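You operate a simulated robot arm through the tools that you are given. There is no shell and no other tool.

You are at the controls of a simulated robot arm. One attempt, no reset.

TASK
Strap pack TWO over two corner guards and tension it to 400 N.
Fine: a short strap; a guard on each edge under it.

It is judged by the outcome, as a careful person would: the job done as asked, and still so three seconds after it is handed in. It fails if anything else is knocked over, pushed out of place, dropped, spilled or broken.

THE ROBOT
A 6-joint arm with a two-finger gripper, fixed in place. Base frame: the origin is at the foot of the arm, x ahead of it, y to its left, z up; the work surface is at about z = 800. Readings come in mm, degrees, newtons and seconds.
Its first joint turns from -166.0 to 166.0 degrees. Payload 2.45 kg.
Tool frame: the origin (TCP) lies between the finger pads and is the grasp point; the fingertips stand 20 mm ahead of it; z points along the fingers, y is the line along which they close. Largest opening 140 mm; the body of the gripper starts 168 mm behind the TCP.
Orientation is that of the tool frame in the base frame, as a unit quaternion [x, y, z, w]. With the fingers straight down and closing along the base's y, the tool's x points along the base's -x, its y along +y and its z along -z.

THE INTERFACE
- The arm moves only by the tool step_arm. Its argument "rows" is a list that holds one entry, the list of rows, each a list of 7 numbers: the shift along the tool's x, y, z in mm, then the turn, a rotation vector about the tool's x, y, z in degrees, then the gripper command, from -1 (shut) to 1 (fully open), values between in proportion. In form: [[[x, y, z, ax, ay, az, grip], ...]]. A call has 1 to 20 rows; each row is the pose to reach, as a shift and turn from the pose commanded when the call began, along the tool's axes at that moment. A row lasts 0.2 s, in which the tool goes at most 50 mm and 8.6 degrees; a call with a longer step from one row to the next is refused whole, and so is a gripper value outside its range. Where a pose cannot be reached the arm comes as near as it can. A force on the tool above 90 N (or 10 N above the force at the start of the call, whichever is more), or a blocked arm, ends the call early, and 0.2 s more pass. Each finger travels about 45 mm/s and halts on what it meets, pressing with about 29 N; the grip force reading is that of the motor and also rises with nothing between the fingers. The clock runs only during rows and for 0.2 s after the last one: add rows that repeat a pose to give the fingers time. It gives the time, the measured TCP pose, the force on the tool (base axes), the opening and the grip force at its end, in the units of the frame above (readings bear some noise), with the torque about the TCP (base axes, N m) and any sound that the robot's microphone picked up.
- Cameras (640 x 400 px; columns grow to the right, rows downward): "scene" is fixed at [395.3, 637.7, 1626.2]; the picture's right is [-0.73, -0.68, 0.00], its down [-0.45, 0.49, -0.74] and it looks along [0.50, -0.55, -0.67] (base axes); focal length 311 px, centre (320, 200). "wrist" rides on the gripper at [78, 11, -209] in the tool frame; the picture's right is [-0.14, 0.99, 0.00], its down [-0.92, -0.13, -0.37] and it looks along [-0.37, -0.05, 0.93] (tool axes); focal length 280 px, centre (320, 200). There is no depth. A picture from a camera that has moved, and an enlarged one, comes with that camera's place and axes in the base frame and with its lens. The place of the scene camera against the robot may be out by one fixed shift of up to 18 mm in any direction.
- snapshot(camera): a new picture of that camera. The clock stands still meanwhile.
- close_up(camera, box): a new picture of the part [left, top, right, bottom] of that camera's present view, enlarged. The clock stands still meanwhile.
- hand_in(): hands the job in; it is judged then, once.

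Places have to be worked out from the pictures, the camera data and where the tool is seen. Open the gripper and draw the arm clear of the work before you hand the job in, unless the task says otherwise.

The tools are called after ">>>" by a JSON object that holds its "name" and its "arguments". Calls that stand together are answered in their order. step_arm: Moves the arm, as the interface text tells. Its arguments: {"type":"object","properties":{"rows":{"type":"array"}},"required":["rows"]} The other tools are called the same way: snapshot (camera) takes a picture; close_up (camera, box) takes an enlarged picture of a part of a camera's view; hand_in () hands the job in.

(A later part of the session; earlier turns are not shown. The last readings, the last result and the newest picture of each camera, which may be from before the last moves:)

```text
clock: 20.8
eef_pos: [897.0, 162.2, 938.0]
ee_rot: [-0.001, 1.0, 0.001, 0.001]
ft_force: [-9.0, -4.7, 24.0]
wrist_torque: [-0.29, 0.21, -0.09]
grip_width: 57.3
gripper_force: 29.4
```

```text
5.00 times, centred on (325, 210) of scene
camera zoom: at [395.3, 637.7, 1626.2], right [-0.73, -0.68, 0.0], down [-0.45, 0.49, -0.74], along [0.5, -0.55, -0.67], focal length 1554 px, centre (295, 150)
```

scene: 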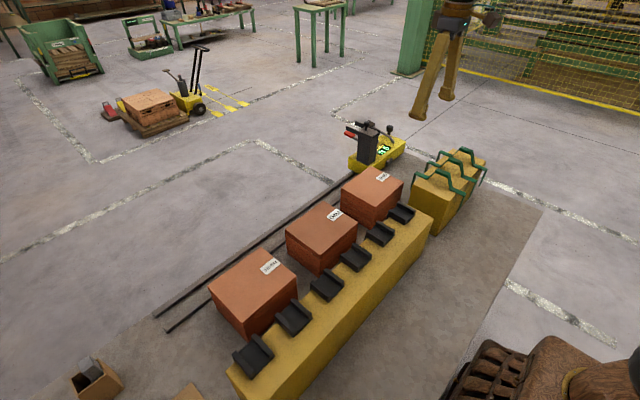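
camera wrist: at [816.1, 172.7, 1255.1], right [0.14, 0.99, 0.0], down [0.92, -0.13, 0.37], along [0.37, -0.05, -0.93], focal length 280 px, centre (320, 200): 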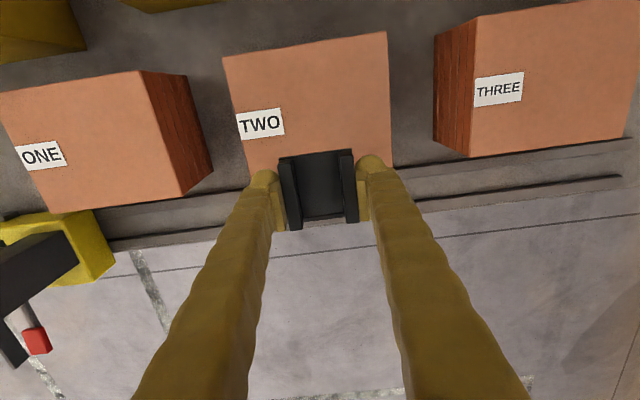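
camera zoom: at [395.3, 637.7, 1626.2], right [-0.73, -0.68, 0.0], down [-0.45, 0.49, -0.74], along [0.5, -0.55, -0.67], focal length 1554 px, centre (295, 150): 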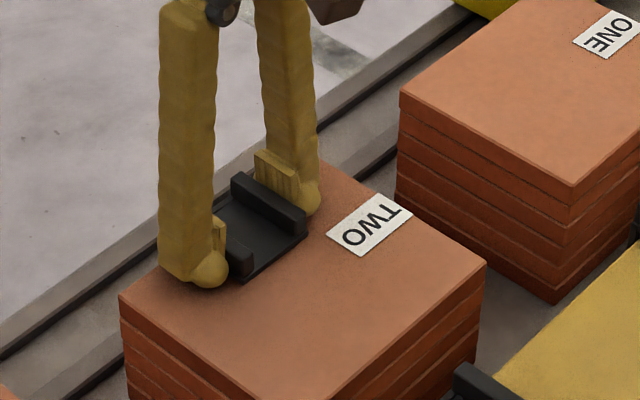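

Contact: 24 N upward at TCP z≈938, so the guard is seated on the top. I open to 90 mm and then rise straight up.

>>> {"name": "step_arm", "arguments": {"rows": [[[0, 0, -0.5, 0, 0, 0, -0.1], [0, 0, -0.5, 0, 0, 0, 0.1], [0, 0, -0.5, 0, 0, 0, 0.25], [0, 0, -0.5, 0, 0, 0, 0.25], [0, 0, -0.5, 0, 0, 0, 0.25]]]}}

>>> {"name": "step_arm", "arguments": {"rows": [[[0, 0, -10, 0, 0, 0, 0.25], [0, 0, -40, 0, 0, 0, 0.25], [0, 0, -85, 0, 0, 0, 0.25], [0, 0, -120, 0, 0, 0, 0.25]]]}}

>>> {"name": "snapshot", "arguments": {"camera": "wrist"}}

>>> {"name": "close_up", "arguments": {"camera": "wrist", "box": [220, 80, 420, 240]}}

>>> {"name": "close_up", "arguments": {"camera": "scene", "box": [280, 170, 370, 250]}}

```text
clock: 22.0
eef_pos: [897.7, 162.2, 939.7]
ee_rot: [0.0, 1.0, 0.0, 0.0]
ft_force: [-0.2, -0.1, 0.0]
wrist_torque: [0.0, 0.03, 0.01]
grip_width: 87.4
gripper_force: 0.0
```

```text
clock: 23.0
eef_pos: [896.0, 163.5, 1057.6]
ee_rot: [-0.001, 1.0, 0.0, 0.001]
ft_force: [-0.6, 0.0, -1.0]
wrist_torque: [-0.05, -0.01, -0.02]
grip_width: 87.7
gripper_force: 0.2
```

```text
taken
camera wrist: at [817.1, 174.7, 1265.4], right [0.14, 0.99, 0.0], down [0.92, -0.13, 0.37], along [0.37, -0.05, -0.93], focal length 280 px, centre (320, 200)
```

wrist: 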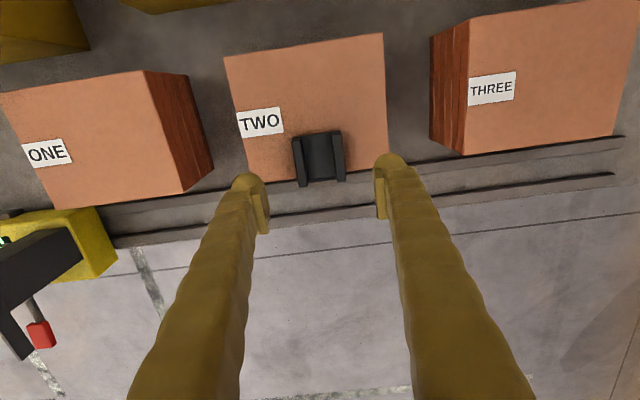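

```text
2.50 times, centred on (320, 160) of wrist
camera zoom: at [817.1, 174.7, 1265.4], right [0.14, 0.99, 0.0], down [0.92, -0.13, 0.37], along [0.37, -0.05, -0.93], focal length 701 px, centre (320, 300)
```

zoom: 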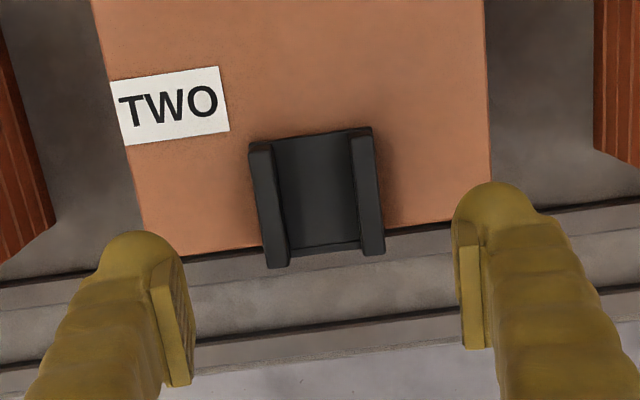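

```text
5.00 times, centred on (325, 210) of scene
camera zoom: at [395.3, 637.7, 1626.2], right [-0.73, -0.68, 0.0], down [-0.45, 0.49, -0.74], along [0.5, -0.55, -0.67], focal length 1554 px, centre (295, 150)
```

zoom: 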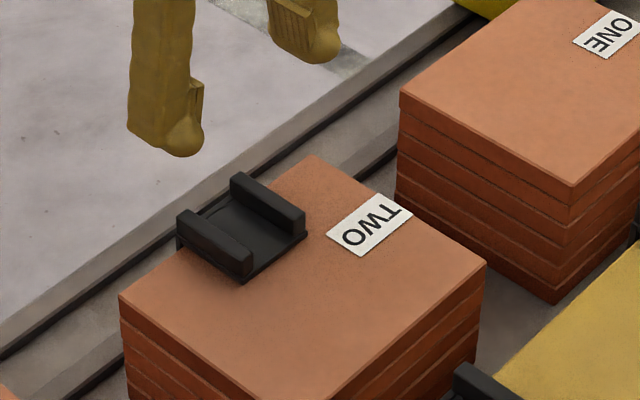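

The first guard sits flat on the +x edge, centred at y≈163. I now go to guard 3 (near y≈229) on the rack and measure it from above.

>>> {"name": "step_arm", "arguments": {"rows": [[[43, 11, 1, 0, 0, 0, 0.25], [86, 22, 2, 0, 0, 0, 0.25], [129, 33, 4, 0, 0, 0, 0.25], [172, 44, 5, 0, 0, 0, 0.25], [215, 55, 6, 0, 0, 0, 0.25], [240, 65.5, 8, 0, 0, 0, 0.25], [240, 65.5, 8, 0, 0, 0, 0.25]]]}}

>>> {"name": "snapshot", "arguments": {"camera": "wrist"}}

>>> {"name": "close_up", "arguments": {"camera": "wrist", "box": [220, 80, 420, 240]}}

```text
clock: 24.6
eef_pos: [657.1, 228.2, 1047.0]
ee_rot: [-0.001, 1.0, 0.0, 0.001]
ft_force: [0.5, -0.5, -0.2]
wrist_torque: [-0.03, 0.01, -0.02]
grip_width: 87.7
gripper_force: 0.2
```

```text
taken
camera wrist: at [579.5, 239.4, 1255.6], right [0.14, 0.99, 0.0], down [0.92, -0.13, 0.37], along [0.37, -0.05, -0.93], focal length 280 px, centre (320, 200)
```

wrist: 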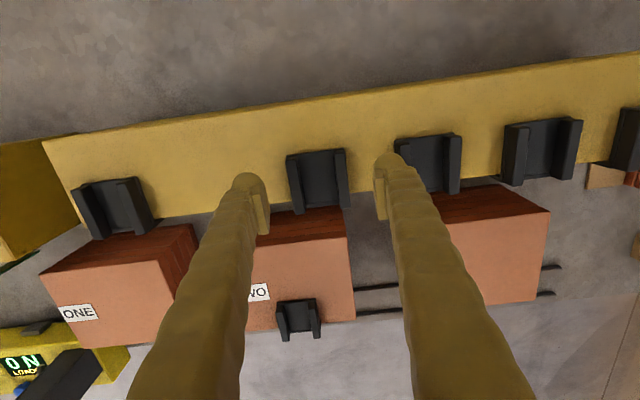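

```text
2.50 times, centred on (320, 160) of wrist
camera zoom: at [579.5, 239.4, 1255.6], right [0.14, 0.99, 0.0], down [0.92, -0.13, 0.37], along [0.37, -0.05, -0.93], focal length 701 px, centre (320, 300)
```

zoom: 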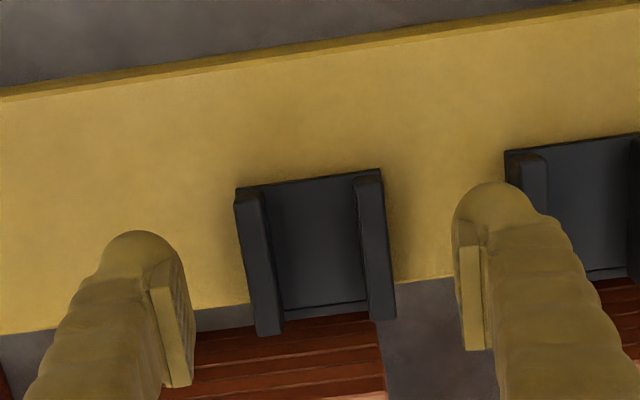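

Guard 3 is at x≈640–699, y≈196–255 (centre 225.6). I descend over it and close a bit higher than last time (TCP z≈991) to keep the tips off the rack.

>>> {"name": "step_arm", "arguments": {"rows": [[[-12, -2.6, 15, 0, 0, 0, 0.25], [-12, -2.6, 35, 0, 0, 0, 0.25], [-12, -2.6, 50, 0, 0, 0, 0.25], [-12, -2.6, 56, 0, 0, 0, 0.25], [-12, -2.6, 56, 0, 0, 0, 0.25]]]}}

>>> {"name": "close_up", "arguments": {"camera": "wrist", "box": [220, 80, 420, 240]}}

```text
clock: 25.8
eef_pos: [669.1, 227.4, 992.3]
ee_rot: [0.0, 1.0, 0.0, 0.0]
ft_force: [0.1, 0.6, 0.5]
wrist_torque: [0.02, 0.0, 0.03]
grip_width: 87.5
gripper_force: 0.1
```

```text
2.50 times, centred on (320, 160) of wrist
camera zoom: at [590.4, 238.5, 1201.7], right [0.14, 0.99, 0.0], down [0.92, -0.13, 0.37], along [0.37, -0.05, -0.93], focal length 701 px, centre (320, 300)
```

zoom: 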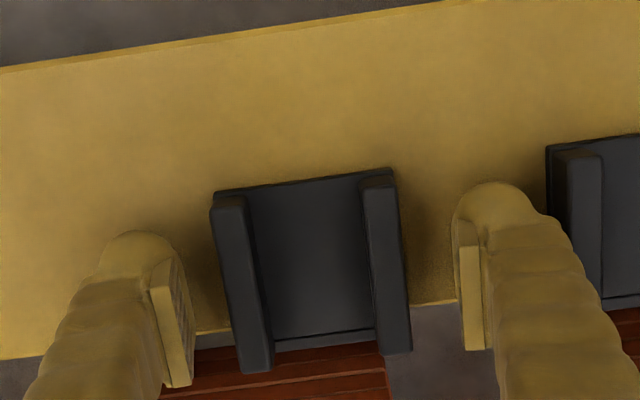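

The guard sits about 2 mm to the -y side of the fingers' centre. I shift and close on it, then lift slightly.

>>> {"name": "step_arm", "arguments": {"rows": [[[0, -2, 1, 0, 0, 0, 0.25], [0, -2, 1, 0, 0, 0, 0.0], [0, -2, 1, 0, 0, 0, -0.2], [0, -2, 1, 0, 0, 0, -0.4], [0, -2, 1, 0, 0, 0, -0.4], [0, -2, 1, 0, 0, 0, -0.4]]]}}

>>> {"name": "step_arm", "arguments": {"rows": [[[0, 0, -1, 0, 0, 0, -0.4], [0, 0, -3, 0, 0, 0, -0.4], [0, 0, -8, 0, 0, 0, -0.4], [0, 0, -8, 0, 0, 0, -0.4]]]}}

>>> {"name": "close_up", "arguments": {"camera": "wrist", "box": [220, 80, 420, 240]}}

```text
clock: 27.2
eef_pos: [669.2, 224.0, 993.1]
ee_rot: [0.001, 1.0, 0.0, 0.001]
ft_force: [-0.7, -0.7, 0.5]
wrist_torque: [0.02, 0.0, -0.02]
grip_width: 57.2
gripper_force: 29.1
```

```text
clock: 28.2
eef_pos: [669.8, 223.5, 1003.5]
ee_rot: [0.0, 1.0, 0.0, 0.001]
ft_force: [0.1, -0.6, -0.5]
wrist_torque: [0.01, 0.0, 0.01]
grip_width: 57.4
gripper_force: 29.1
```

```text
2.50 times, centred on (320, 160) of wrist
camera zoom: at [591.2, 235.5, 1211.3], right [0.14, 0.99, 0.0], down [0.92, -0.13, 0.37], along [0.37, -0.05, -0.93], focal length 701 px, centre (320, 300)
```

zoom: 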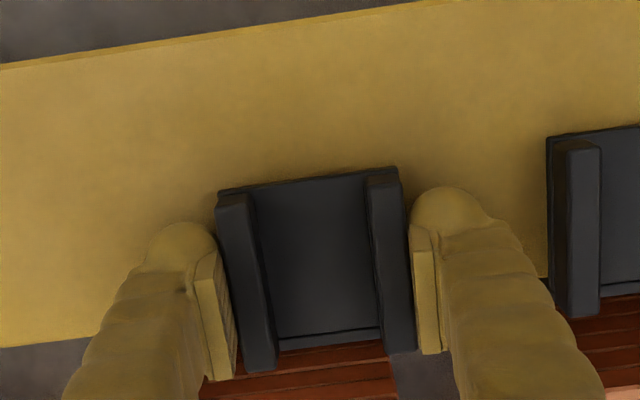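

Guard 3 is held and free. I lift it and carry it toward the pack's -x edge while turning the tool by 90° about the vertical (first half of a 180° turn).

>>> {"name": "step_arm", "arguments": {"rows": [[[0, 0, -30, 0, 0, 0, -0.4], [0, 0, -65, 0, 0, 0, -0.4], [-11, -5.5, -70, 0, 0, -8.2, -0.4], [-22, -11, -70, 0, 0, -16.4, -0.4], [-34, -16.5, -70, 0, 0, -24.6, -0.4], [-45, -22, -70, 0, 0, -32.8, -0.4], [-56, -27.5, -70, 0, 0, -41, -0.4], [-67, -33, -70, 0, 0, -49.2, -0.4], [-78, -38.5, -70, 0, 0, -57.4, -0.4], [-90, -44, -70, 0, 0, -65.6, -0.4], [-101, -49.5, -70, 0, 0, -73.8, -0.4], [-112, -55, -70, 0, 0, -82, -0.4], [-123.4, -60.6, -70, 0, 0, -90, -0.4], [-123.4, -60.6, -70, 0, 0, -90, -0.4]]]}}

>>> {"name": "snapshot", "arguments": {"camera": "wrist"}}

```text
clock: 31.2
eef_pos: [791.4, 164.4, 1071.7]
ee_rot: [0.708, -0.706, 0.002, -0.001]
ft_force: [0.1, 0.2, 0.1]
wrist_torque: [0.0, -0.04, 0.01]
grip_width: 57.4
gripper_force: 28.8
```

```text
taken
camera wrist: at [780.8, 87.3, 1281.5], right [-0.99, 0.14, 0.0], down [0.13, 0.92, 0.37], along [0.05, 0.37, -0.93], focal length 280 px, centre (320, 200)
```

wrist: 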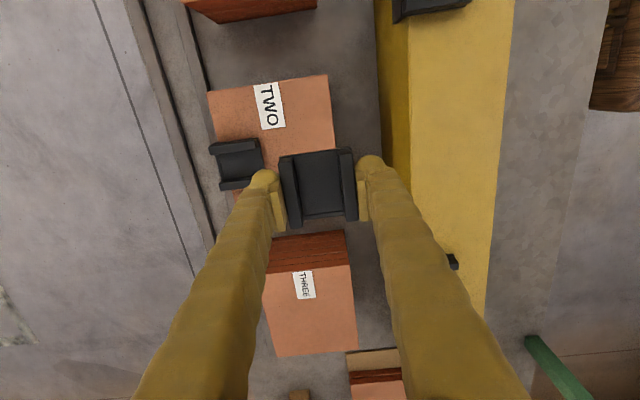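

The turn works. I complete the second half of the 180° turn on the spot.

>>> {"name": "step_arm", "arguments": {"rows": [[[0, 0, 0, 0, 0, -8.2, -0.4], [0, 0, 0, 0, 0, -16.4, -0.4], [0, 0, 0, 0, 0, -24.6, -0.4], [0, 0, 0, 0, 0, -32.8, -0.4], [0, 0, 0, 0, 0, -41, -0.4], [0, 0, 0, 0, 0, -49.2, -0.4], [0, 0, 0, 0, 0, -57.4, -0.4], [0, 0, 0, 0, 0, -65.6, -0.4], [0, 0, 0, 0, 0, -73.8, -0.4], [0, 0, 0, 0, 0, -82, -0.4], [0, 0, 0, 0, 0, -90, -0.4], [0, 0, 0, 0, 0, -90, -0.4]]]}}

>>> {"name": "snapshot", "arguments": {"camera": "wrist"}}

>>> {"name": "close_up", "arguments": {"camera": "wrist", "box": [200, 80, 440, 260]}}

>>> {"name": "snapshot", "arguments": {"camera": "scene"}}

```text
clock: 33.8
eef_pos: [792.5, 162.7, 1071.0]
ee_rot: [1.0, 0.001, 0.001, 0.0]
ft_force: [-0.3, -0.6, -0.7]
wrist_torque: [0.0, -0.01, 0.02]
grip_width: 57.3
gripper_force: 28.6
```

```text
taken
camera wrist: at [870.1, 152.1, 1280.5], right [-0.14, -0.99, 0.0], down [-0.92, 0.13, 0.37], along [-0.36, 0.05, -0.93], focal length 280 px, centre (320, 200)
```

wrist: 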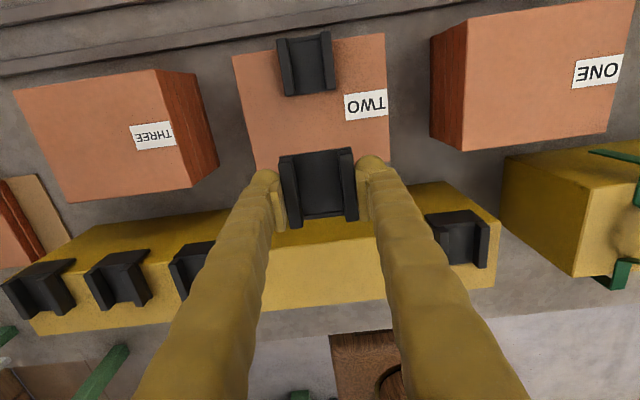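

```text
2.22 times, centred on (320, 170) of wrist
camera zoom: at [870.1, 152.1, 1280.5], right [-0.14, -0.99, 0.0], down [-0.92, 0.13, 0.37], along [-0.36, 0.05, -0.93], focal length 623 px, centre (320, 267)
```

zoom: 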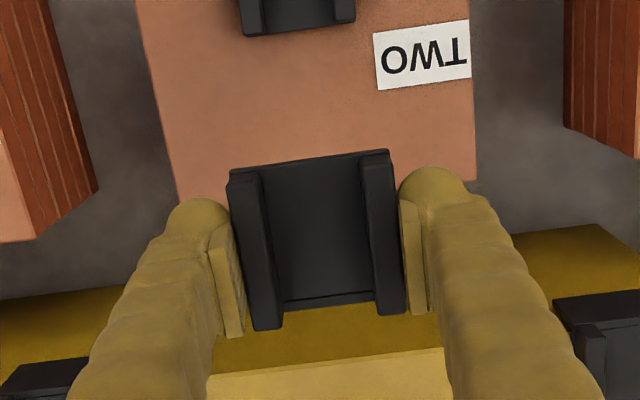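

```text
taken
```

scene: 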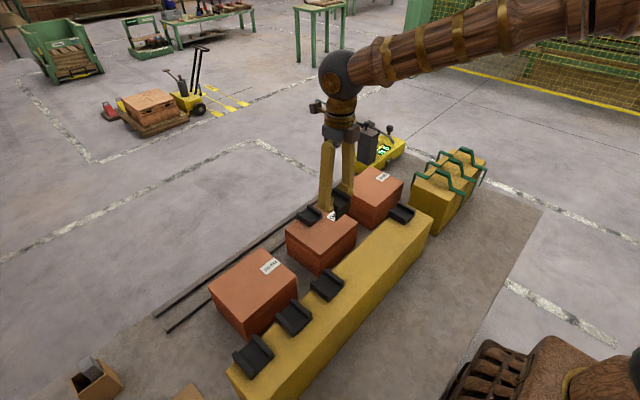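

The guard is turned and over the -x edge. I lower to about z≈985 and compare the guard's outer face with the pack's edge in the picture.

>>> {"name": "step_arm", "arguments": {"rows": [[[0, 0, 30, 0, 0, 0, -0.4], [0, 0, 60, 0, 0, 0, -0.4], [0, 0, 86, 0, 0, 0, -0.4], [0, 0, 86, 0, 0, 0, -0.4]]]}}

>>> {"name": "close_up", "arguments": {"camera": "wrist", "box": [200, 80, 440, 260]}}

>>> {"name": "close_up", "arguments": {"camera": "scene", "box": [280, 170, 380, 270]}}

```text
clock: 34.8
eef_pos: [792.9, 161.6, 986.2]
ee_rot: [1.0, 0.0, 0.001, 0.0]
ft_force: [0.4, 0.5, 0.0]
wrist_torque: [-0.03, 0.01, -0.03]
grip_width: 57.1
gripper_force: 28.9
```

```text
2.22 times, centred on (320, 170) of wrist
camera zoom: at [872.0, 152.3, 1194.9], right [-0.14, -0.99, 0.0], down [-0.92, 0.13, 0.37], along [-0.36, 0.05, -0.93], focal length 623 px, centre (320, 267)
```

zoom: 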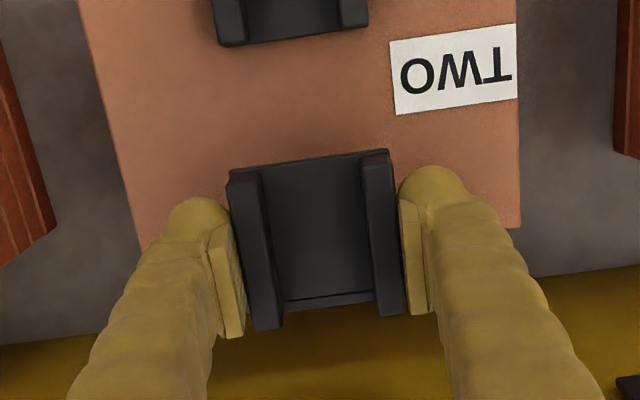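

```text
4.00 times, centred on (330, 220) of scene
camera zoom: at [395.3, 637.7, 1626.2], right [-0.73, -0.68, 0.0], down [-0.45, 0.49, -0.74], along [0.5, -0.55, -0.67], focal length 1243 px, centre (280, 120)
```

zoom: 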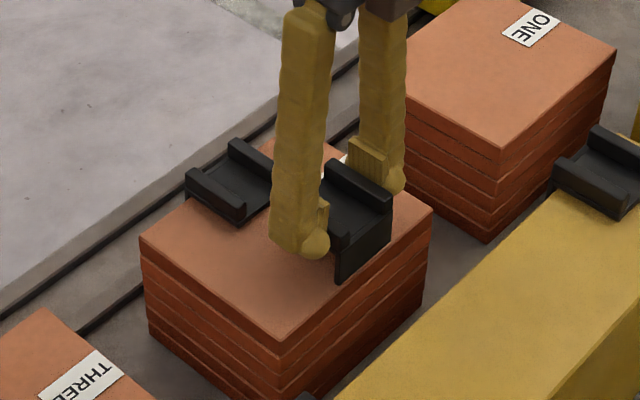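

By the same image measure used for the first guard the -x edge is at about x≈768–771, so I shift the TCP to x≈790 for a small lip gap and lower to z≈949.

>>> {"name": "step_arm", "arguments": {"rows": [[[-2.9, -0.8, 0, 0, 0, 0, -0.4], [-2.9, -0.8, 15, 0, 0, 0, -0.4], [-2.9, -0.8, 28, 0, 0, 0, -0.4], [-2.9, -0.8, 37, 0, 0, 0, -0.4], [-2.9, -0.8, 37, 0, 0, 0, -0.4]]]}}

>>> {"name": "close_up", "arguments": {"camera": "wrist", "box": [200, 80, 440, 260]}}

>>> {"name": "close_up", "arguments": {"camera": "scene", "box": [300, 190, 370, 250]}}

```text
clock: 36.0
eef_pos: [789.7, 164.4, 947.6]
ee_rot: [1.0, 0.0, 0.001, 0.001]
ft_force: [-0.4, 0.7, -0.7]
wrist_torque: [-0.02, 0.02, -0.02]
grip_width: 57.3
gripper_force: 28.9
```

```text
2.22 times, centred on (320, 170) of wrist
camera zoom: at [868.0, 153.6, 1156.6], right [-0.14, -0.99, 0.0], down [-0.92, 0.13, 0.37], along [-0.36, 0.05, -0.93], focal length 623 px, centre (320, 267)
```

zoom: 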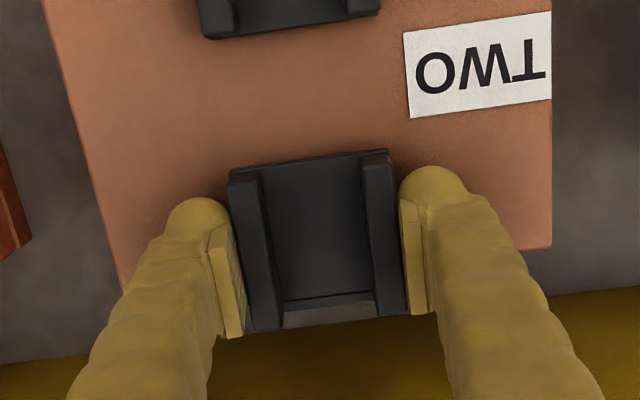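

```text
6.67 times, centred on (335, 220) of scene
camera zoom: at [395.3, 637.7, 1626.2], right [-0.73, -0.68, 0.0], down [-0.45, 0.49, -0.74], along [0.5, -0.55, -0.67], focal length 2071 px, centre (220, 67)
```

zoom: 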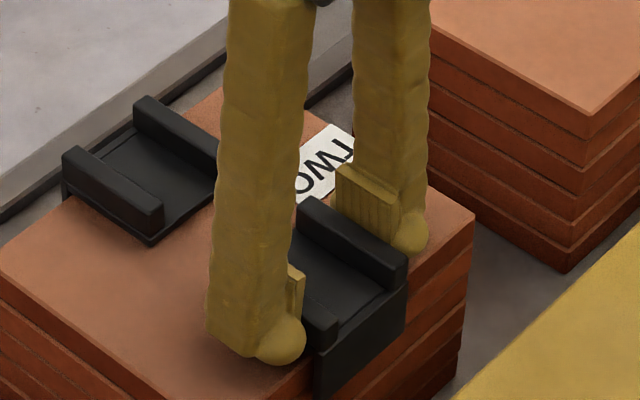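

The guard's lip hangs outside the pack's -x face with no contact. I continue down in ~1 mm steps until seating (expected near TCP z≈943).

>>> {"name": "step_arm", "arguments": {"rows": [[[0, 0, 1, 0, 0, 0, -0.4], [0, 0, 2, 0, 0, 0, -0.4], [0, 0, 3, 0, 0, 0, -0.4], [0, 0, 4, 0, 0, 0, -0.4], [0, 0, 4, 0, 0, 0, -0.4]]]}}

```text
clock: 37.2
eef_pos: [790.7, 163.5, 943.3]
ee_rot: [1.0, 0.001, 0.0, 0.0]
ft_force: [0.2, 0.1, -1.0]
wrist_torque: [-0.01, -0.01, -0.02]
grip_width: 57.3
gripper_force: 29.6
```

No contact yet at 943. I go on by 3 mm.

>>> {"name": "step_arm", "arguments": {"rows": [[[0, 0, 1, 0, 0, 0, -0.4], [0, 0, 2, 0, 0, 0, -0.4], [0, 0, 3, 0, 0, 0, -0.4], [0, 0, 3, 0, 0, 0, -0.4]]]}}

>>> {"name": "close_up", "arguments": {"camera": "scene", "box": [300, 190, 370, 250]}}

```text
clock: 38.2
eef_pos: [790.3, 163.6, 941.7]
ee_rot: [1.0, -0.001, 0.002, -0.001]
ft_force: [2.4, -1.2, 24.5]
wrist_torque: [-0.01, 0.18, -0.02]
grip_width: 57.5
gripper_force: 29.6
```

```text
6.67 times, centred on (335, 220) of scene
camera zoom: at [395.3, 637.7, 1626.2], right [-0.73, -0.68, 0.0], down [-0.45, 0.49, -0.74], along [0.5, -0.55, -0.67], focal length 2071 px, centre (220, 67)
```

zoom: 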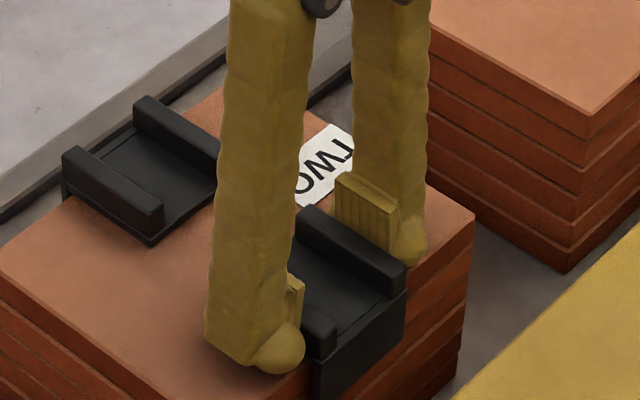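

It is seated (24 N). I open and rise straight up, then check both guards.

>>> {"name": "step_arm", "arguments": {"rows": [[[0, 0, -0.5, 0, 0, 0, -0.1], [0, 0, -0.5, 0, 0, 0, 0.1], [0, 0, -0.5, 0, 0, 0, 0.25], [0, 0, -0.5, 0, 0, 0, 0.25], [0, 0, -0.5, 0, 0, 0, 0.25]]]}}

>>> {"name": "step_arm", "arguments": {"rows": [[[0, 0, -10, 0, 0, 0, 0.25], [0, 0, -45, 0, 0, 0, 0.25], [0, 0, -90, 0, 0, 0, 0.25], [0, 0, -130, 0, 0, 0, 0.25], [0, 0, -150, 0, 0, 0, 0.25]]]}}

>>> {"name": "snapshot", "arguments": {"camera": "wrist"}}

>>> {"name": "close_up", "arguments": {"camera": "wrist", "box": [220, 0, 420, 200]}}

>>> {"name": "close_up", "arguments": {"camera": "scene", "box": [280, 180, 380, 270]}}

```text
clock: 39.4
eef_pos: [789.4, 163.3, 942.3]
ee_rot: [1.0, 0.0, 0.001, 0.0]
ft_force: [-0.1, 0.7, -0.2]
wrist_torque: [-0.01, 0.0, 0.02]
grip_width: 87.4
gripper_force: 0.1
```

```text
clock: 40.6
eef_pos: [791.8, 162.0, 1091.4]
ee_rot: [1.0, 0.0, 0.001, 0.001]
ft_force: [0.4, 0.6, 0.8]
wrist_torque: [0.02, -0.01, -0.01]
grip_width: 87.8
gripper_force: 0.0
```

```text
taken
camera wrist: at [869.5, 152.7, 1301.2], right [-0.14, -0.99, 0.0], down [-0.92, 0.13, 0.37], along [-0.36, 0.05, -0.93], focal length 280 px, centre (320, 200)
```

wrist: 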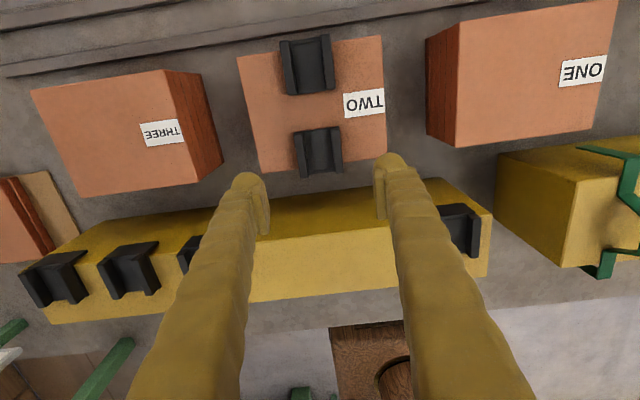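

```text
2.00 times, centred on (320, 100) of wrist
camera zoom: at [869.5, 152.7, 1301.2], right [-0.14, -0.99, 0.0], down [-0.92, 0.13, 0.37], along [-0.36, 0.05, -0.93], focal length 561 px, centre (320, 400)
```

zoom: 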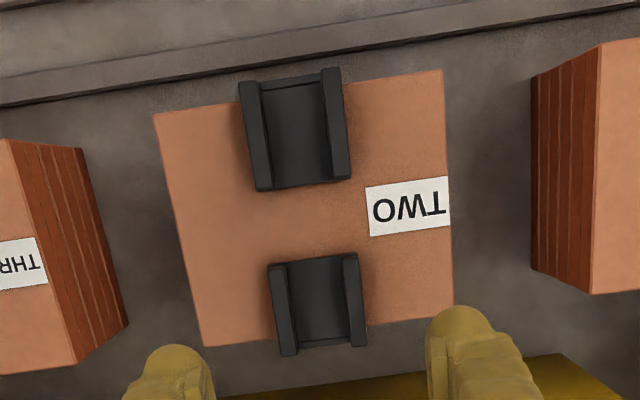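

```text
4.44 times, centred on (330, 225) of scene
camera zoom: at [395.3, 637.7, 1626.2], right [-0.73, -0.68, 0.0], down [-0.45, 0.49, -0.74], along [0.5, -0.55, -0.67], focal length 1381 px, centre (276, 89)
```

zoom: 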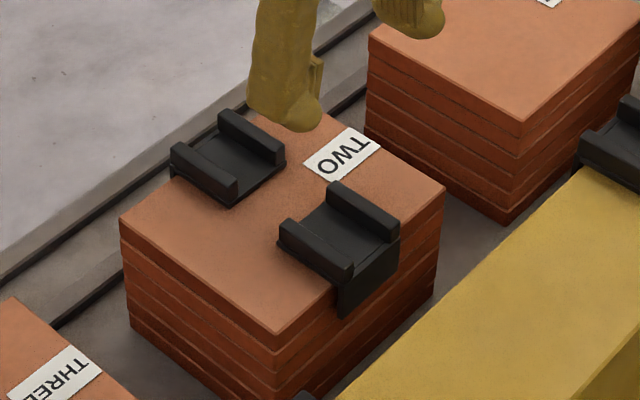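

Both guards are seated in line at y≈164, facing outward over each edge. I now travel toward the straps, turning the tool back to yaw 0 on the way at a safe height.

>>> {"name": "step_arm", "arguments": {"rows": [[[0, 0, -35, 0, 0, 0, 0.25], [-8, 20, -69, 0, 0, 8.2, 0.25], [-17, 40, -69, 0, 0, 16.4, 0.25], [-25, 61, -69, 0, 0, 24.6, 0.25], [-33, 81, -69, 0, 0, 32.8, 0.25], [-42, 101, -69, 0, 0, 41, 0.25], [-50, 121, -69, 0, 0, 49.2, 0.25], [-59, 141, -69, 0, 0, 57.4, 0.25], [-67, 161, -69, 0, 0, 65.6, 0.25], [-75, 182, -69, 0, 0, 73.8, 0.25], [-84, 202, -69, 0, 0, 82, 0.25], [-92, 222, -69, 0, 0, 90, 0.25], [-92, 222, -69, 0, 0, 90, 0.25]]]}}

>>> {"name": "step_arm", "arguments": {"rows": [[[16, 7, 0, 0, 0, 8.2, 0.25], [33, 15, 0, 0, 0, 16.4, 0.25], [49, 22, 0, 0, 0, 24.6, 0.25], [65, 29, 0, 0, 0, 32.8, 0.25], [82, 36, 0, 0, 0, 41, 0.25], [98, 44, 0, 0, 0, 49.2, 0.25], [115, 51, 0, 0, 0, 57.4, 0.25], [131, 58, 0, 0, 0, 65.6, 0.25], [147, 65, 0, 0, 0, 73.8, 0.25], [164, 73, 0, 0, 0, 82, 0.25], [180, 80, 0, 0, 0, 90, 0.25], [180, 80, 0, 0, 0, 90, 0.25]]]}}

>>> {"name": "snapshot", "arguments": {"camera": "wrist"}}

>>> {"name": "close_up", "arguments": {"camera": "wrist", "box": [60, 40, 420, 260]}}

```text
clock: 43.4
eef_pos: [697.2, -60.1, 1158.4]
ee_rot: [-0.707, 0.707, -0.001, 0.001]
ft_force: [-0.3, -0.1, -0.2]
wrist_torque: [0.03, 0.02, 0.02]
grip_width: 87.4
gripper_force: 0.0
```

```text
clock: 46.0
eef_pos: [616.9, -240.3, 1159.5]
ee_rot: [0.001, 1.0, 0.0, 0.001]
ft_force: [0.2, 0.3, -0.7]
wrist_torque: [0.04, 0.0, 0.0]
grip_width: 87.8
gripper_force: 0.1
```

```text
taken
camera wrist: at [538.4, -227.5, 1369.2], right [0.14, 0.99, 0.0], down [0.92, -0.13, 0.37], along [0.37, -0.05, -0.93], focal length 280 px, centre (320, 200)
```

wrist: 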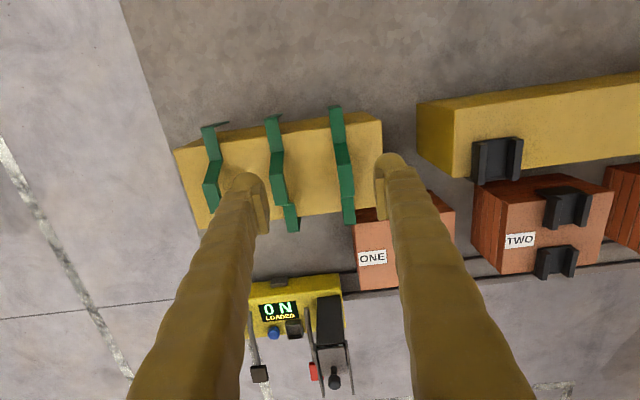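

```text
1.78 times, centred on (240, 150) of wrist
camera zoom: at [538.4, -227.5, 1369.2], right [0.14, 0.99, 0.0], down [0.92, -0.13, 0.37], along [0.37, -0.05, -0.93], focal length 498 px, centre (462, 289)
```

zoom: 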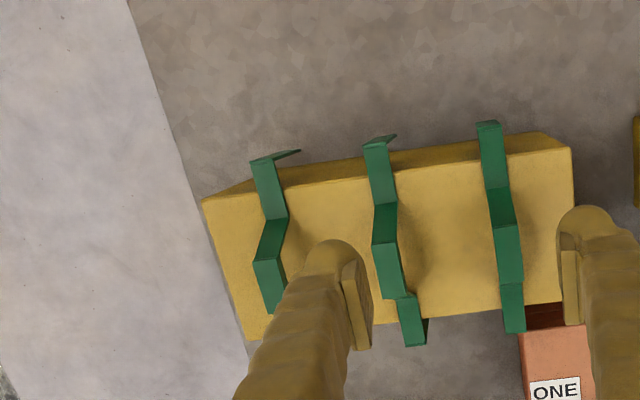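

Straps are at y≈-208, -301 and -394 with hump centres near x≈645. I move over the nearest one (y≈-208) and lower to measure it precisely.

>>> {"name": "step_arm", "arguments": {"rows": [[[0, 16, 30, 0, 0, 0, 0.25], [0, 32, 60, 0, 0, 0, 0.25], [0, 32, 70, 0, 0, 0, 0.25], [0, 32, 70, 0, 0, 0, 0.25]]]}}

>>> {"name": "snapshot", "arguments": {"camera": "wrist"}}

>>> {"name": "close_up", "arguments": {"camera": "wrist", "box": [220, 60, 420, 260]}}

>>> {"name": "close_up", "arguments": {"camera": "scene", "box": [390, 100, 500, 220]}}

```text
clock: 47.0
eef_pos: [617.9, -205.9, 1090.1]
ee_rot: [0.001, 1.0, 0.001, 0.001]
ft_force: [0.6, -0.2, 0.8]
wrist_torque: [-0.01, 0.02, -0.03]
grip_width: 87.6
gripper_force: 0.1
```

```text
taken
camera wrist: at [540.3, -193.6, 1298.7], right [0.14, 0.99, 0.0], down [0.92, -0.13, 0.37], along [0.37, -0.05, -0.93], focal length 280 px, centre (320, 200)
```

wrist: 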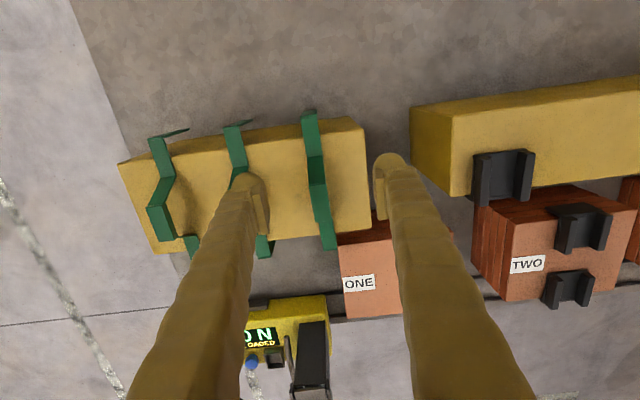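

```text
2.00 times, centred on (320, 160) of wrist
camera zoom: at [540.3, -193.6, 1298.7], right [0.14, 0.99, 0.0], down [0.92, -0.13, 0.37], along [0.37, -0.05, -0.93], focal length 561 px, centre (320, 280)
```

zoom: 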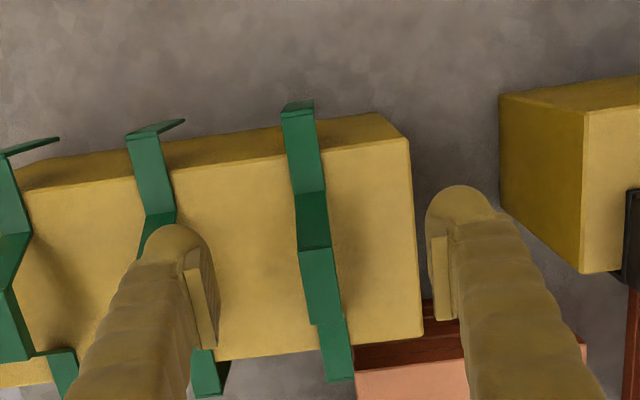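

```text
3.33 times, centred on (445, 160) of scene
camera zoom: at [395.3, 637.7, 1626.2], right [-0.73, -0.68, 0.0], down [-0.45, 0.49, -0.74], along [0.5, -0.55, -0.67], focal length 1036 px, centre (-97, 333)
```

zoom: 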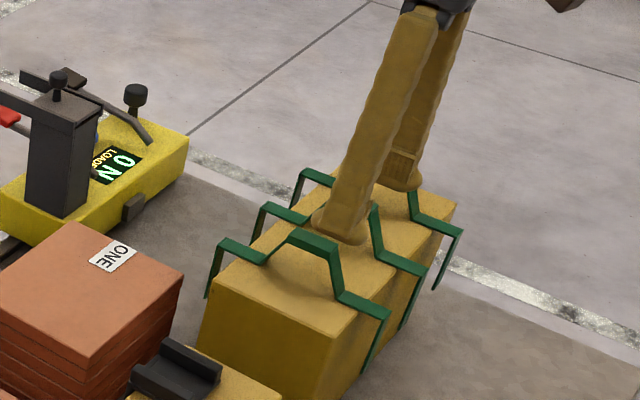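

The strap: about 20 mm wide, spanning x≈570–761, flats z≈947, hump top x≈641–688 at z≈1000, y≈-210. I move above the hump, narrow the fingers to 60 mm and lower to z≈1040 to check.

>>> {"name": "step_arm", "arguments": {"rows": [[[-24, -2, 10, 0, 0, 0, 0.0], [-47, -4, 25, 0, 0, 0, -0.143], [-47, -4, 50, 0, 0, 0, -0.143], [-47, -4, 50, 0, 0, 0, -0.143]]]}}

>>> {"name": "snapshot", "arguments": {"camera": "wrist"}}

>>> {"name": "close_up", "arguments": {"camera": "wrist", "box": [220, 60, 420, 260]}}

>>> {"name": "close_up", "arguments": {"camera": "scene", "box": [400, 110, 490, 220]}}

```text
clock: 48.0
eef_pos: [662.3, -208.9, 1040.1]
ee_rot: [0.0, 1.0, 0.001, 0.001]
ft_force: [-0.3, 0.0, -0.5]
wrist_torque: [0.01, 0.0, -0.02]
grip_width: 59.9
gripper_force: 0.0
```

```text
taken
camera wrist: at [584.2, -197.8, 1248.3], right [0.14, 0.99, 0.0], down [0.92, -0.13, 0.37], along [0.37, -0.05, -0.93], focal length 280 px, centre (320, 200)
```

wrist: 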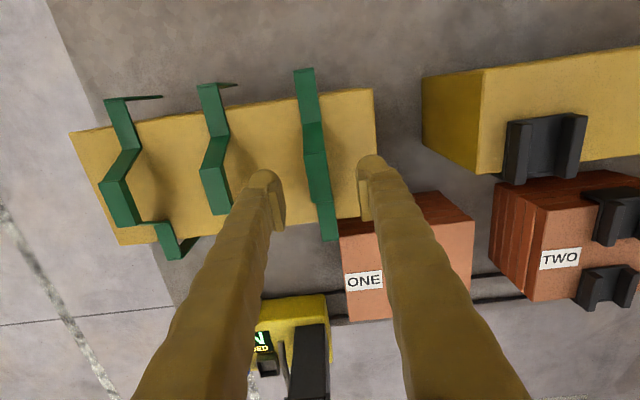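

```text
2.00 times, centred on (320, 160) of wrist
camera zoom: at [584.2, -197.8, 1248.3], right [0.14, 0.99, 0.0], down [0.92, -0.13, 0.37], along [0.37, -0.05, -0.93], focal length 561 px, centre (320, 280)
```

zoom: 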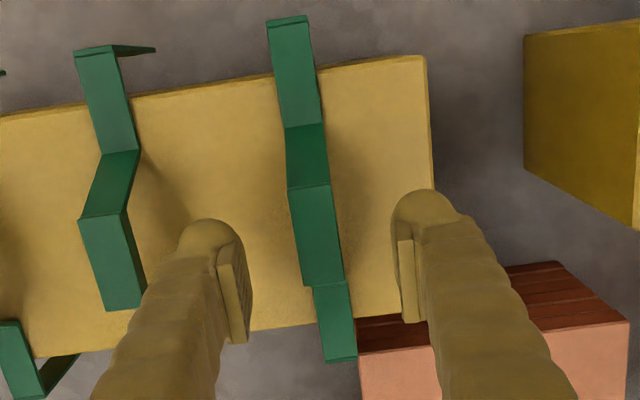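

```text
3.64 times, centred on (445, 165) of scene
camera zoom: at [395.3, 637.7, 1626.2], right [-0.73, -0.68, 0.0], down [-0.45, 0.49, -0.74], along [0.5, -0.55, -0.67], focal length 1130 px, centre (-134, 327)
```

zoom: 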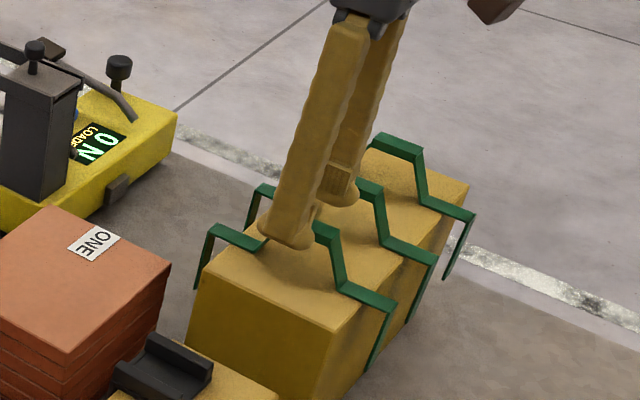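

The hump's centre (662, -210) lies midway between the fingers. I go down 40 mm so the hump band lies in the pads, and close on its edges.

>>> {"name": "step_arm", "arguments": {"rows": [[[0, -1, 15, 0, 0, 0, -0.143], [0, -1, 30, 0, 0, 0, -0.143], [0, -1, 40, 0, 0, 0, -0.143], [0, -1, 40, 0, 0, 0, -0.143]]]}}

>>> {"name": "step_arm", "arguments": {"rows": [[[0, 0, 0, 0, 0, 0, -0.4], [0, 0, 0, 0, 0, 0, -0.6], [0, 0, 0, 0, 0, 0, -0.75], [0, 0, 0, 0, 0, 0, -0.85], [0, 0, 0, 0, 0, 0, -0.85], [0, 0, 0, 0, 0, 0, -0.85]]]}}

>>> {"name": "close_up", "arguments": {"camera": "wrist", "box": [220, 60, 420, 260]}}

>>> {"name": "close_up", "arguments": {"camera": "scene", "box": [400, 110, 490, 220]}}

```text
clock: 49.0
eef_pos: [662.5, -212.0, 1000.2]
ee_rot: [-0.001, 1.0, 0.001, 0.001]
ft_force: [-0.3, -0.3, 0.3]
wrist_torque: [-0.01, 0.02, 0.02]
grip_width: 59.8
gripper_force: 0.1
```

```text
clock: 50.4
eef_pos: [663.7, -211.3, 998.9]
ee_rot: [0.001, 1.0, 0.0, 0.001]
ft_force: [0.4, 0.2, -0.8]
wrist_torque: [0.02, 0.0, 0.0]
grip_width: 13.9
gripper_force: 28.8
```

```text
2.00 times, centred on (320, 160) of wrist
camera zoom: at [584.3, -198.8, 1208.7], right [0.14, 0.99, 0.0], down [0.92, -0.13, 0.37], along [0.37, -0.05, -0.93], focal length 561 px, centre (320, 280)
```

zoom: 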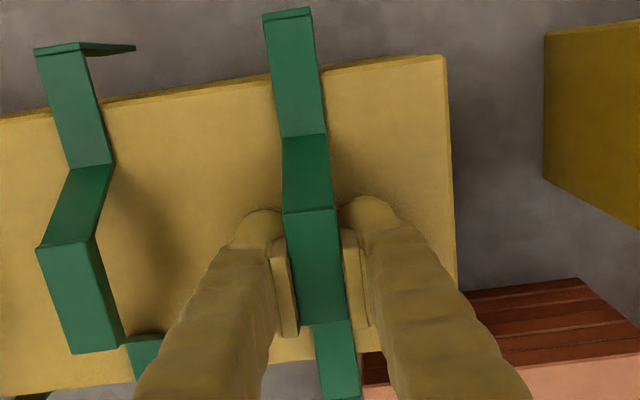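

```text
3.64 times, centred on (445, 165) of scene
camera zoom: at [395.3, 637.7, 1626.2], right [-0.73, -0.68, 0.0], down [-0.45, 0.49, -0.74], along [0.5, -0.55, -0.67], focal length 1130 px, centre (-134, 327)
```

zoom: 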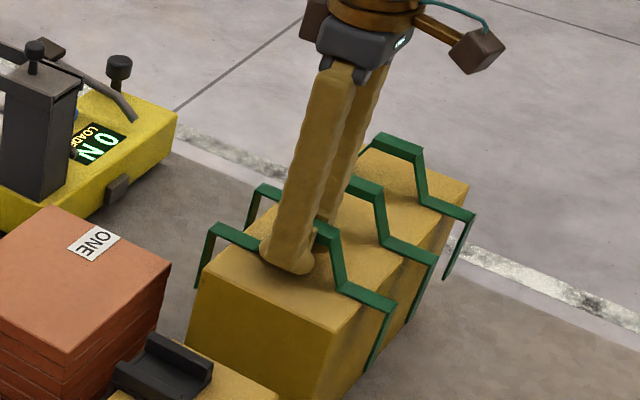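

The fingers halted at 13.9 mm with full grip force. To see whether the strap is truly held I lift by 6 mm and compare.

>>> {"name": "step_arm", "arguments": {"rows": [[[0, 0, -2, 0, 0, 0, -0.85], [0, 0, -4, 0, 0, 0, -0.85], [0, 0, -6, 0, 0, 0, -0.85], [0, 0, -6, 0, 0, 0, -0.85]]]}}

>>> {"name": "close_up", "arguments": {"camera": "wrist", "box": [220, 60, 420, 260]}}

>>> {"name": "close_up", "arguments": {"camera": "scene", "box": [420, 140, 470, 200]}}

```text
clock: 51.4
eef_pos: [662.3, -209.6, 1004.3]
ee_rot: [0.0, 1.0, -0.001, 0.002]
ft_force: [0.9, -0.2, -0.8]
wrist_torque: [-0.02, 0.0, 0.02]
grip_width: 13.7
gripper_force: 28.5
```

```text
2.00 times, centred on (320, 160) of wrist
camera zoom: at [585.3, -199.2, 1214.1], right [0.14, 0.99, 0.0], down [0.92, -0.13, 0.37], along [0.37, -0.05, -0.93], focal length 561 px, centre (320, 280)
```

zoom: 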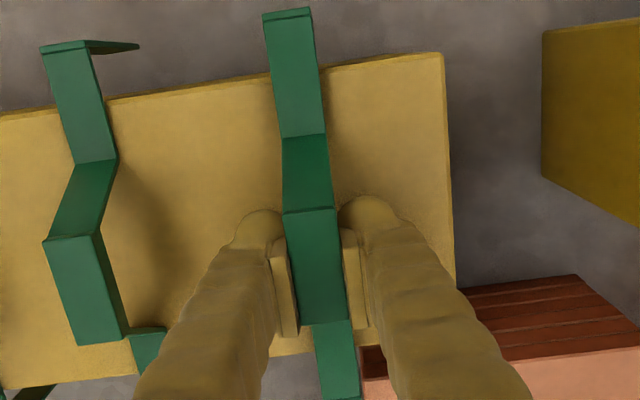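

```text
6.67 times, centred on (445, 170) of scene
camera zoom: at [395.3, 637.7, 1626.2], right [-0.73, -0.68, 0.0], down [-0.45, 0.49, -0.74], along [0.5, -0.55, -0.67], focal length 2071 px, centre (-513, 400)
```

zoom: 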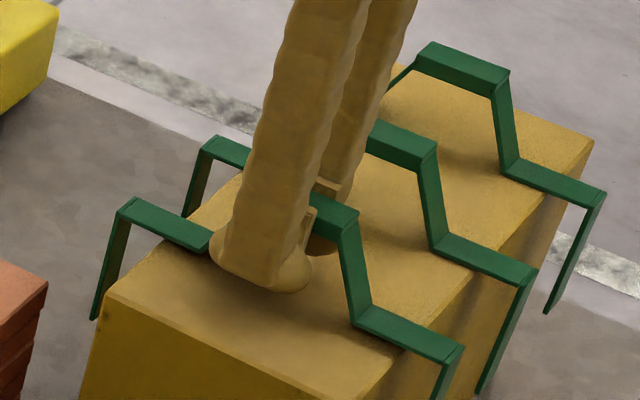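

The strap moves with the gripper, so it is held, centred on the TCP (ends at about ±96 mm). I lift it well clear (z≈1160) and carry it over pack TWO's centre (x≈843.7, y≈163.7).

>>> {"name": "step_arm", "arguments": {"rows": [[[0, 0, -30, 0, 0, 0, -0.85], [0, 0, -65, 0, 0, 0, -0.85], [0, 0, -105, 0, 0, 0, -0.85], [0, 0, -155, 0, 0, 0, -0.85], [-18, 37, -155, 0, 0, 0, -0.85], [-36, 75, -155, 0, 0, 0, -0.85], [-54, 112, -155, 0, 0, 0, -0.85], [-72, 149, -155, 0, 0, 0, -0.85], [-90, 187, -155, 0, 0, 0, -0.85], [-108, 224, -155, 0, 0, 0, -0.85], [-126, 261, -155, 0, 0, 0, -0.85], [-144, 299, -155, 0, 0, 0, -0.85], [-162, 336, -155, 0, 0, 0, -0.85], [-180.5, 374, -155, 0, 0, 0, -0.85], [-180.5, 374, -155, 0, 0, 0, -0.85]]]}}

>>> {"name": "snapshot", "arguments": {"camera": "wrist"}}

>>> {"name": "close_up", "arguments": {"camera": "scene", "box": [240, 90, 400, 270]}}

```text
clock: 54.6
eef_pos: [842.6, 163.9, 1162.5]
ee_rot: [0.001, 1.0, 0.0, 0.001]
ft_force: [-0.3, 0.1, -0.2]
wrist_torque: [0.02, 0.02, -0.01]
grip_width: 13.7
gripper_force: 29.0
```

```text
taken
camera wrist: at [764.4, 174.6, 1372.2], right [0.14, 0.99, 0.0], down [0.92, -0.13, 0.37], along [0.37, -0.05, -0.93], focal length 280 px, centre (320, 200)
```

wrist: 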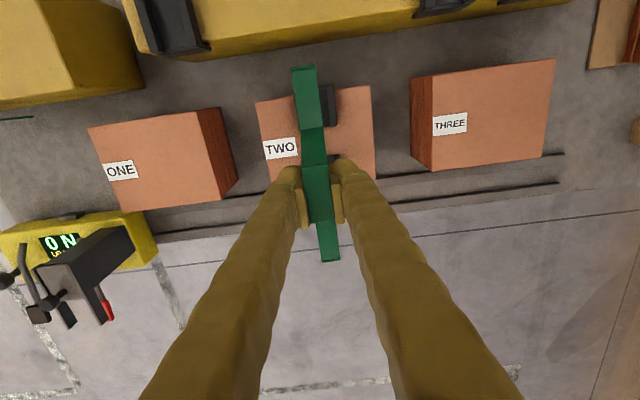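

```text
2.22 times, centred on (320, 180) of scene
camera zoom: at [395.3, 637.7, 1626.2], right [-0.73, -0.68, 0.0], down [-0.45, 0.49, -0.74], along [0.5, -0.55, -0.67], focal length 690 px, centre (320, 244)
```

zoom: 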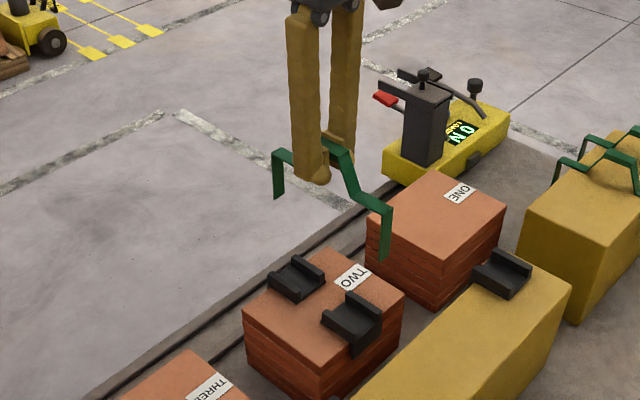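

The strap hangs level over the pack. I lower to z≈1080 (legs just above the guards) and check the alignment with the guard channels.

>>> {"name": "step_arm", "arguments": {"rows": [[[-1, 0, 30, 0, 0, 0, -0.85], [-1, 0, 60, 0, 0, 0, -0.85], [-1, 0, 82, 0, 0, 0, -0.85], [-1, 0, 82, 0, 0, 0, -0.85]]]}}

>>> {"name": "snapshot", "arguments": {"camera": "wrist"}}

>>> {"name": "close_up", "arguments": {"camera": "wrist", "box": [220, 40, 420, 280]}}

>>> {"name": "close_up", "arguments": {"camera": "scene", "box": [270, 130, 380, 260]}}

```text
clock: 55.6
eef_pos: [844.5, 162.7, 1079.8]
ee_rot: [0.0, 1.0, 0.0, 0.001]
ft_force: [0.0, 0.6, 0.1]
wrist_torque: [0.02, 0.0, 0.01]
grip_width: 13.9
gripper_force: 29.1
```

```text
taken
camera wrist: at [765.6, 173.8, 1288.7], right [0.14, 0.99, 0.0], down [0.92, -0.13, 0.37], along [0.37, -0.05, -0.93], focal length 280 px, centre (320, 200)
```

wrist: 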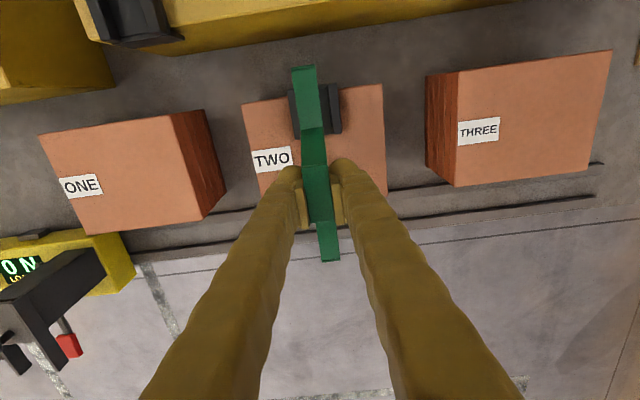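

```text
1.67 times, centred on (320, 160) of wrist
camera zoom: at [765.6, 173.8, 1288.7], right [0.14, 0.99, 0.0], down [0.92, -0.13, 0.37], along [0.37, -0.05, -0.93], focal length 467 px, centre (320, 267)
```

zoom: 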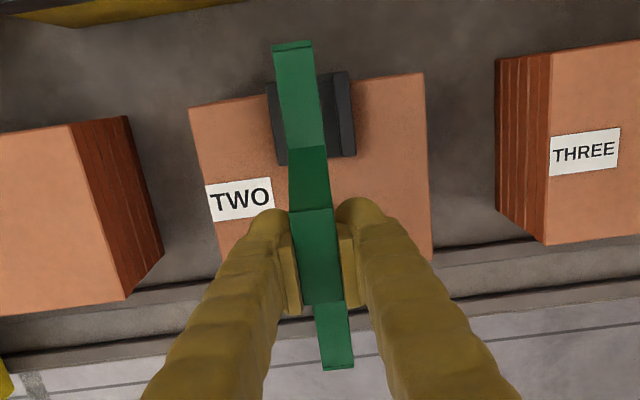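

```text
3.08 times, centred on (325, 195) of scene
camera zoom: at [395.3, 637.7, 1626.2], right [-0.73, -0.68, 0.0], down [-0.45, 0.49, -0.74], along [0.5, -0.55, -0.67], focal length 956 px, centre (305, 215)
```

zoom: 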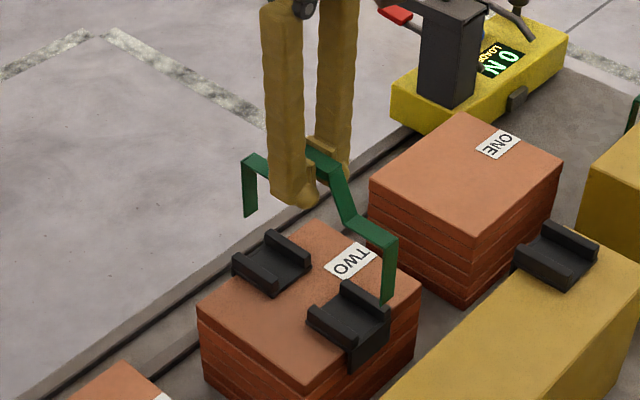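

The strap's ends are at x≈748 and 943, outside the guards (≈760–925), and its y lies mid-channel. I lower to z≈995 and look again.

>>> {"name": "step_arm", "arguments": {"rows": [[[1, 0.7, 25, 0, 0, 0, -0.85], [1, 0.7, 50, 0, 0, 0, -0.85], [1, 0.7, 70, 0, 0, 0, -0.85], [1, 0.7, 85, 0, 0, 0, -0.85], [1, 0.7, 85, 0, 0, 0, -0.85]]]}}

>>> {"name": "close_up", "arguments": {"camera": "wrist", "box": [220, 40, 420, 280]}}

>>> {"name": "close_up", "arguments": {"camera": "scene", "box": [280, 170, 380, 260]}}

```text
clock: 56.8
eef_pos: [845.8, 165.2, 994.4]
ee_rot: [0.0, 1.0, 0.001, 0.002]
ft_force: [-6.9, 2.0, 28.6]
wrist_torque: [-0.03, -0.61, 0.04]
grip_width: 12.9
gripper_force: 28.8
```

```text
1.67 times, centred on (320, 160) of wrist
camera zoom: at [767.1, 177.1, 1203.4], right [0.14, 0.99, 0.0], down [0.92, -0.13, 0.37], along [0.37, -0.05, -0.93], focal length 467 px, centre (320, 267)
```

zoom: 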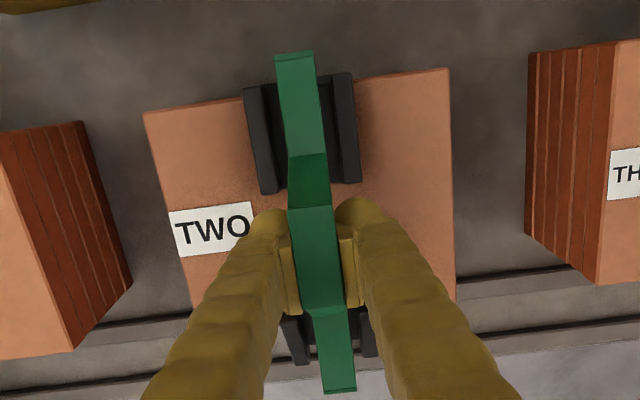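

```text
4.44 times, centred on (330, 215) of scene
camera zoom: at [395.3, 637.7, 1626.2], right [-0.73, -0.68, 0.0], down [-0.45, 0.49, -0.74], along [0.5, -0.55, -0.67], focal length 1381 px, centre (276, 133)
```

zoom: 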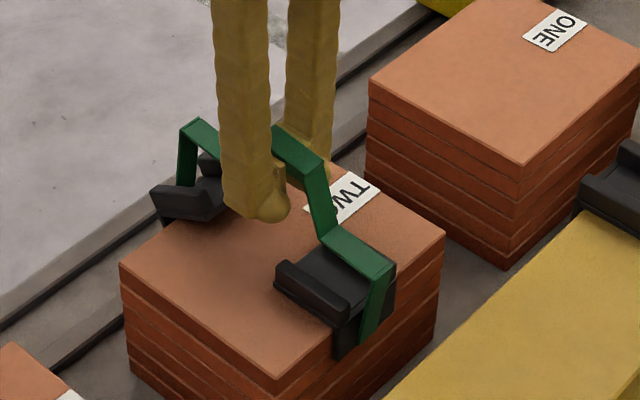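

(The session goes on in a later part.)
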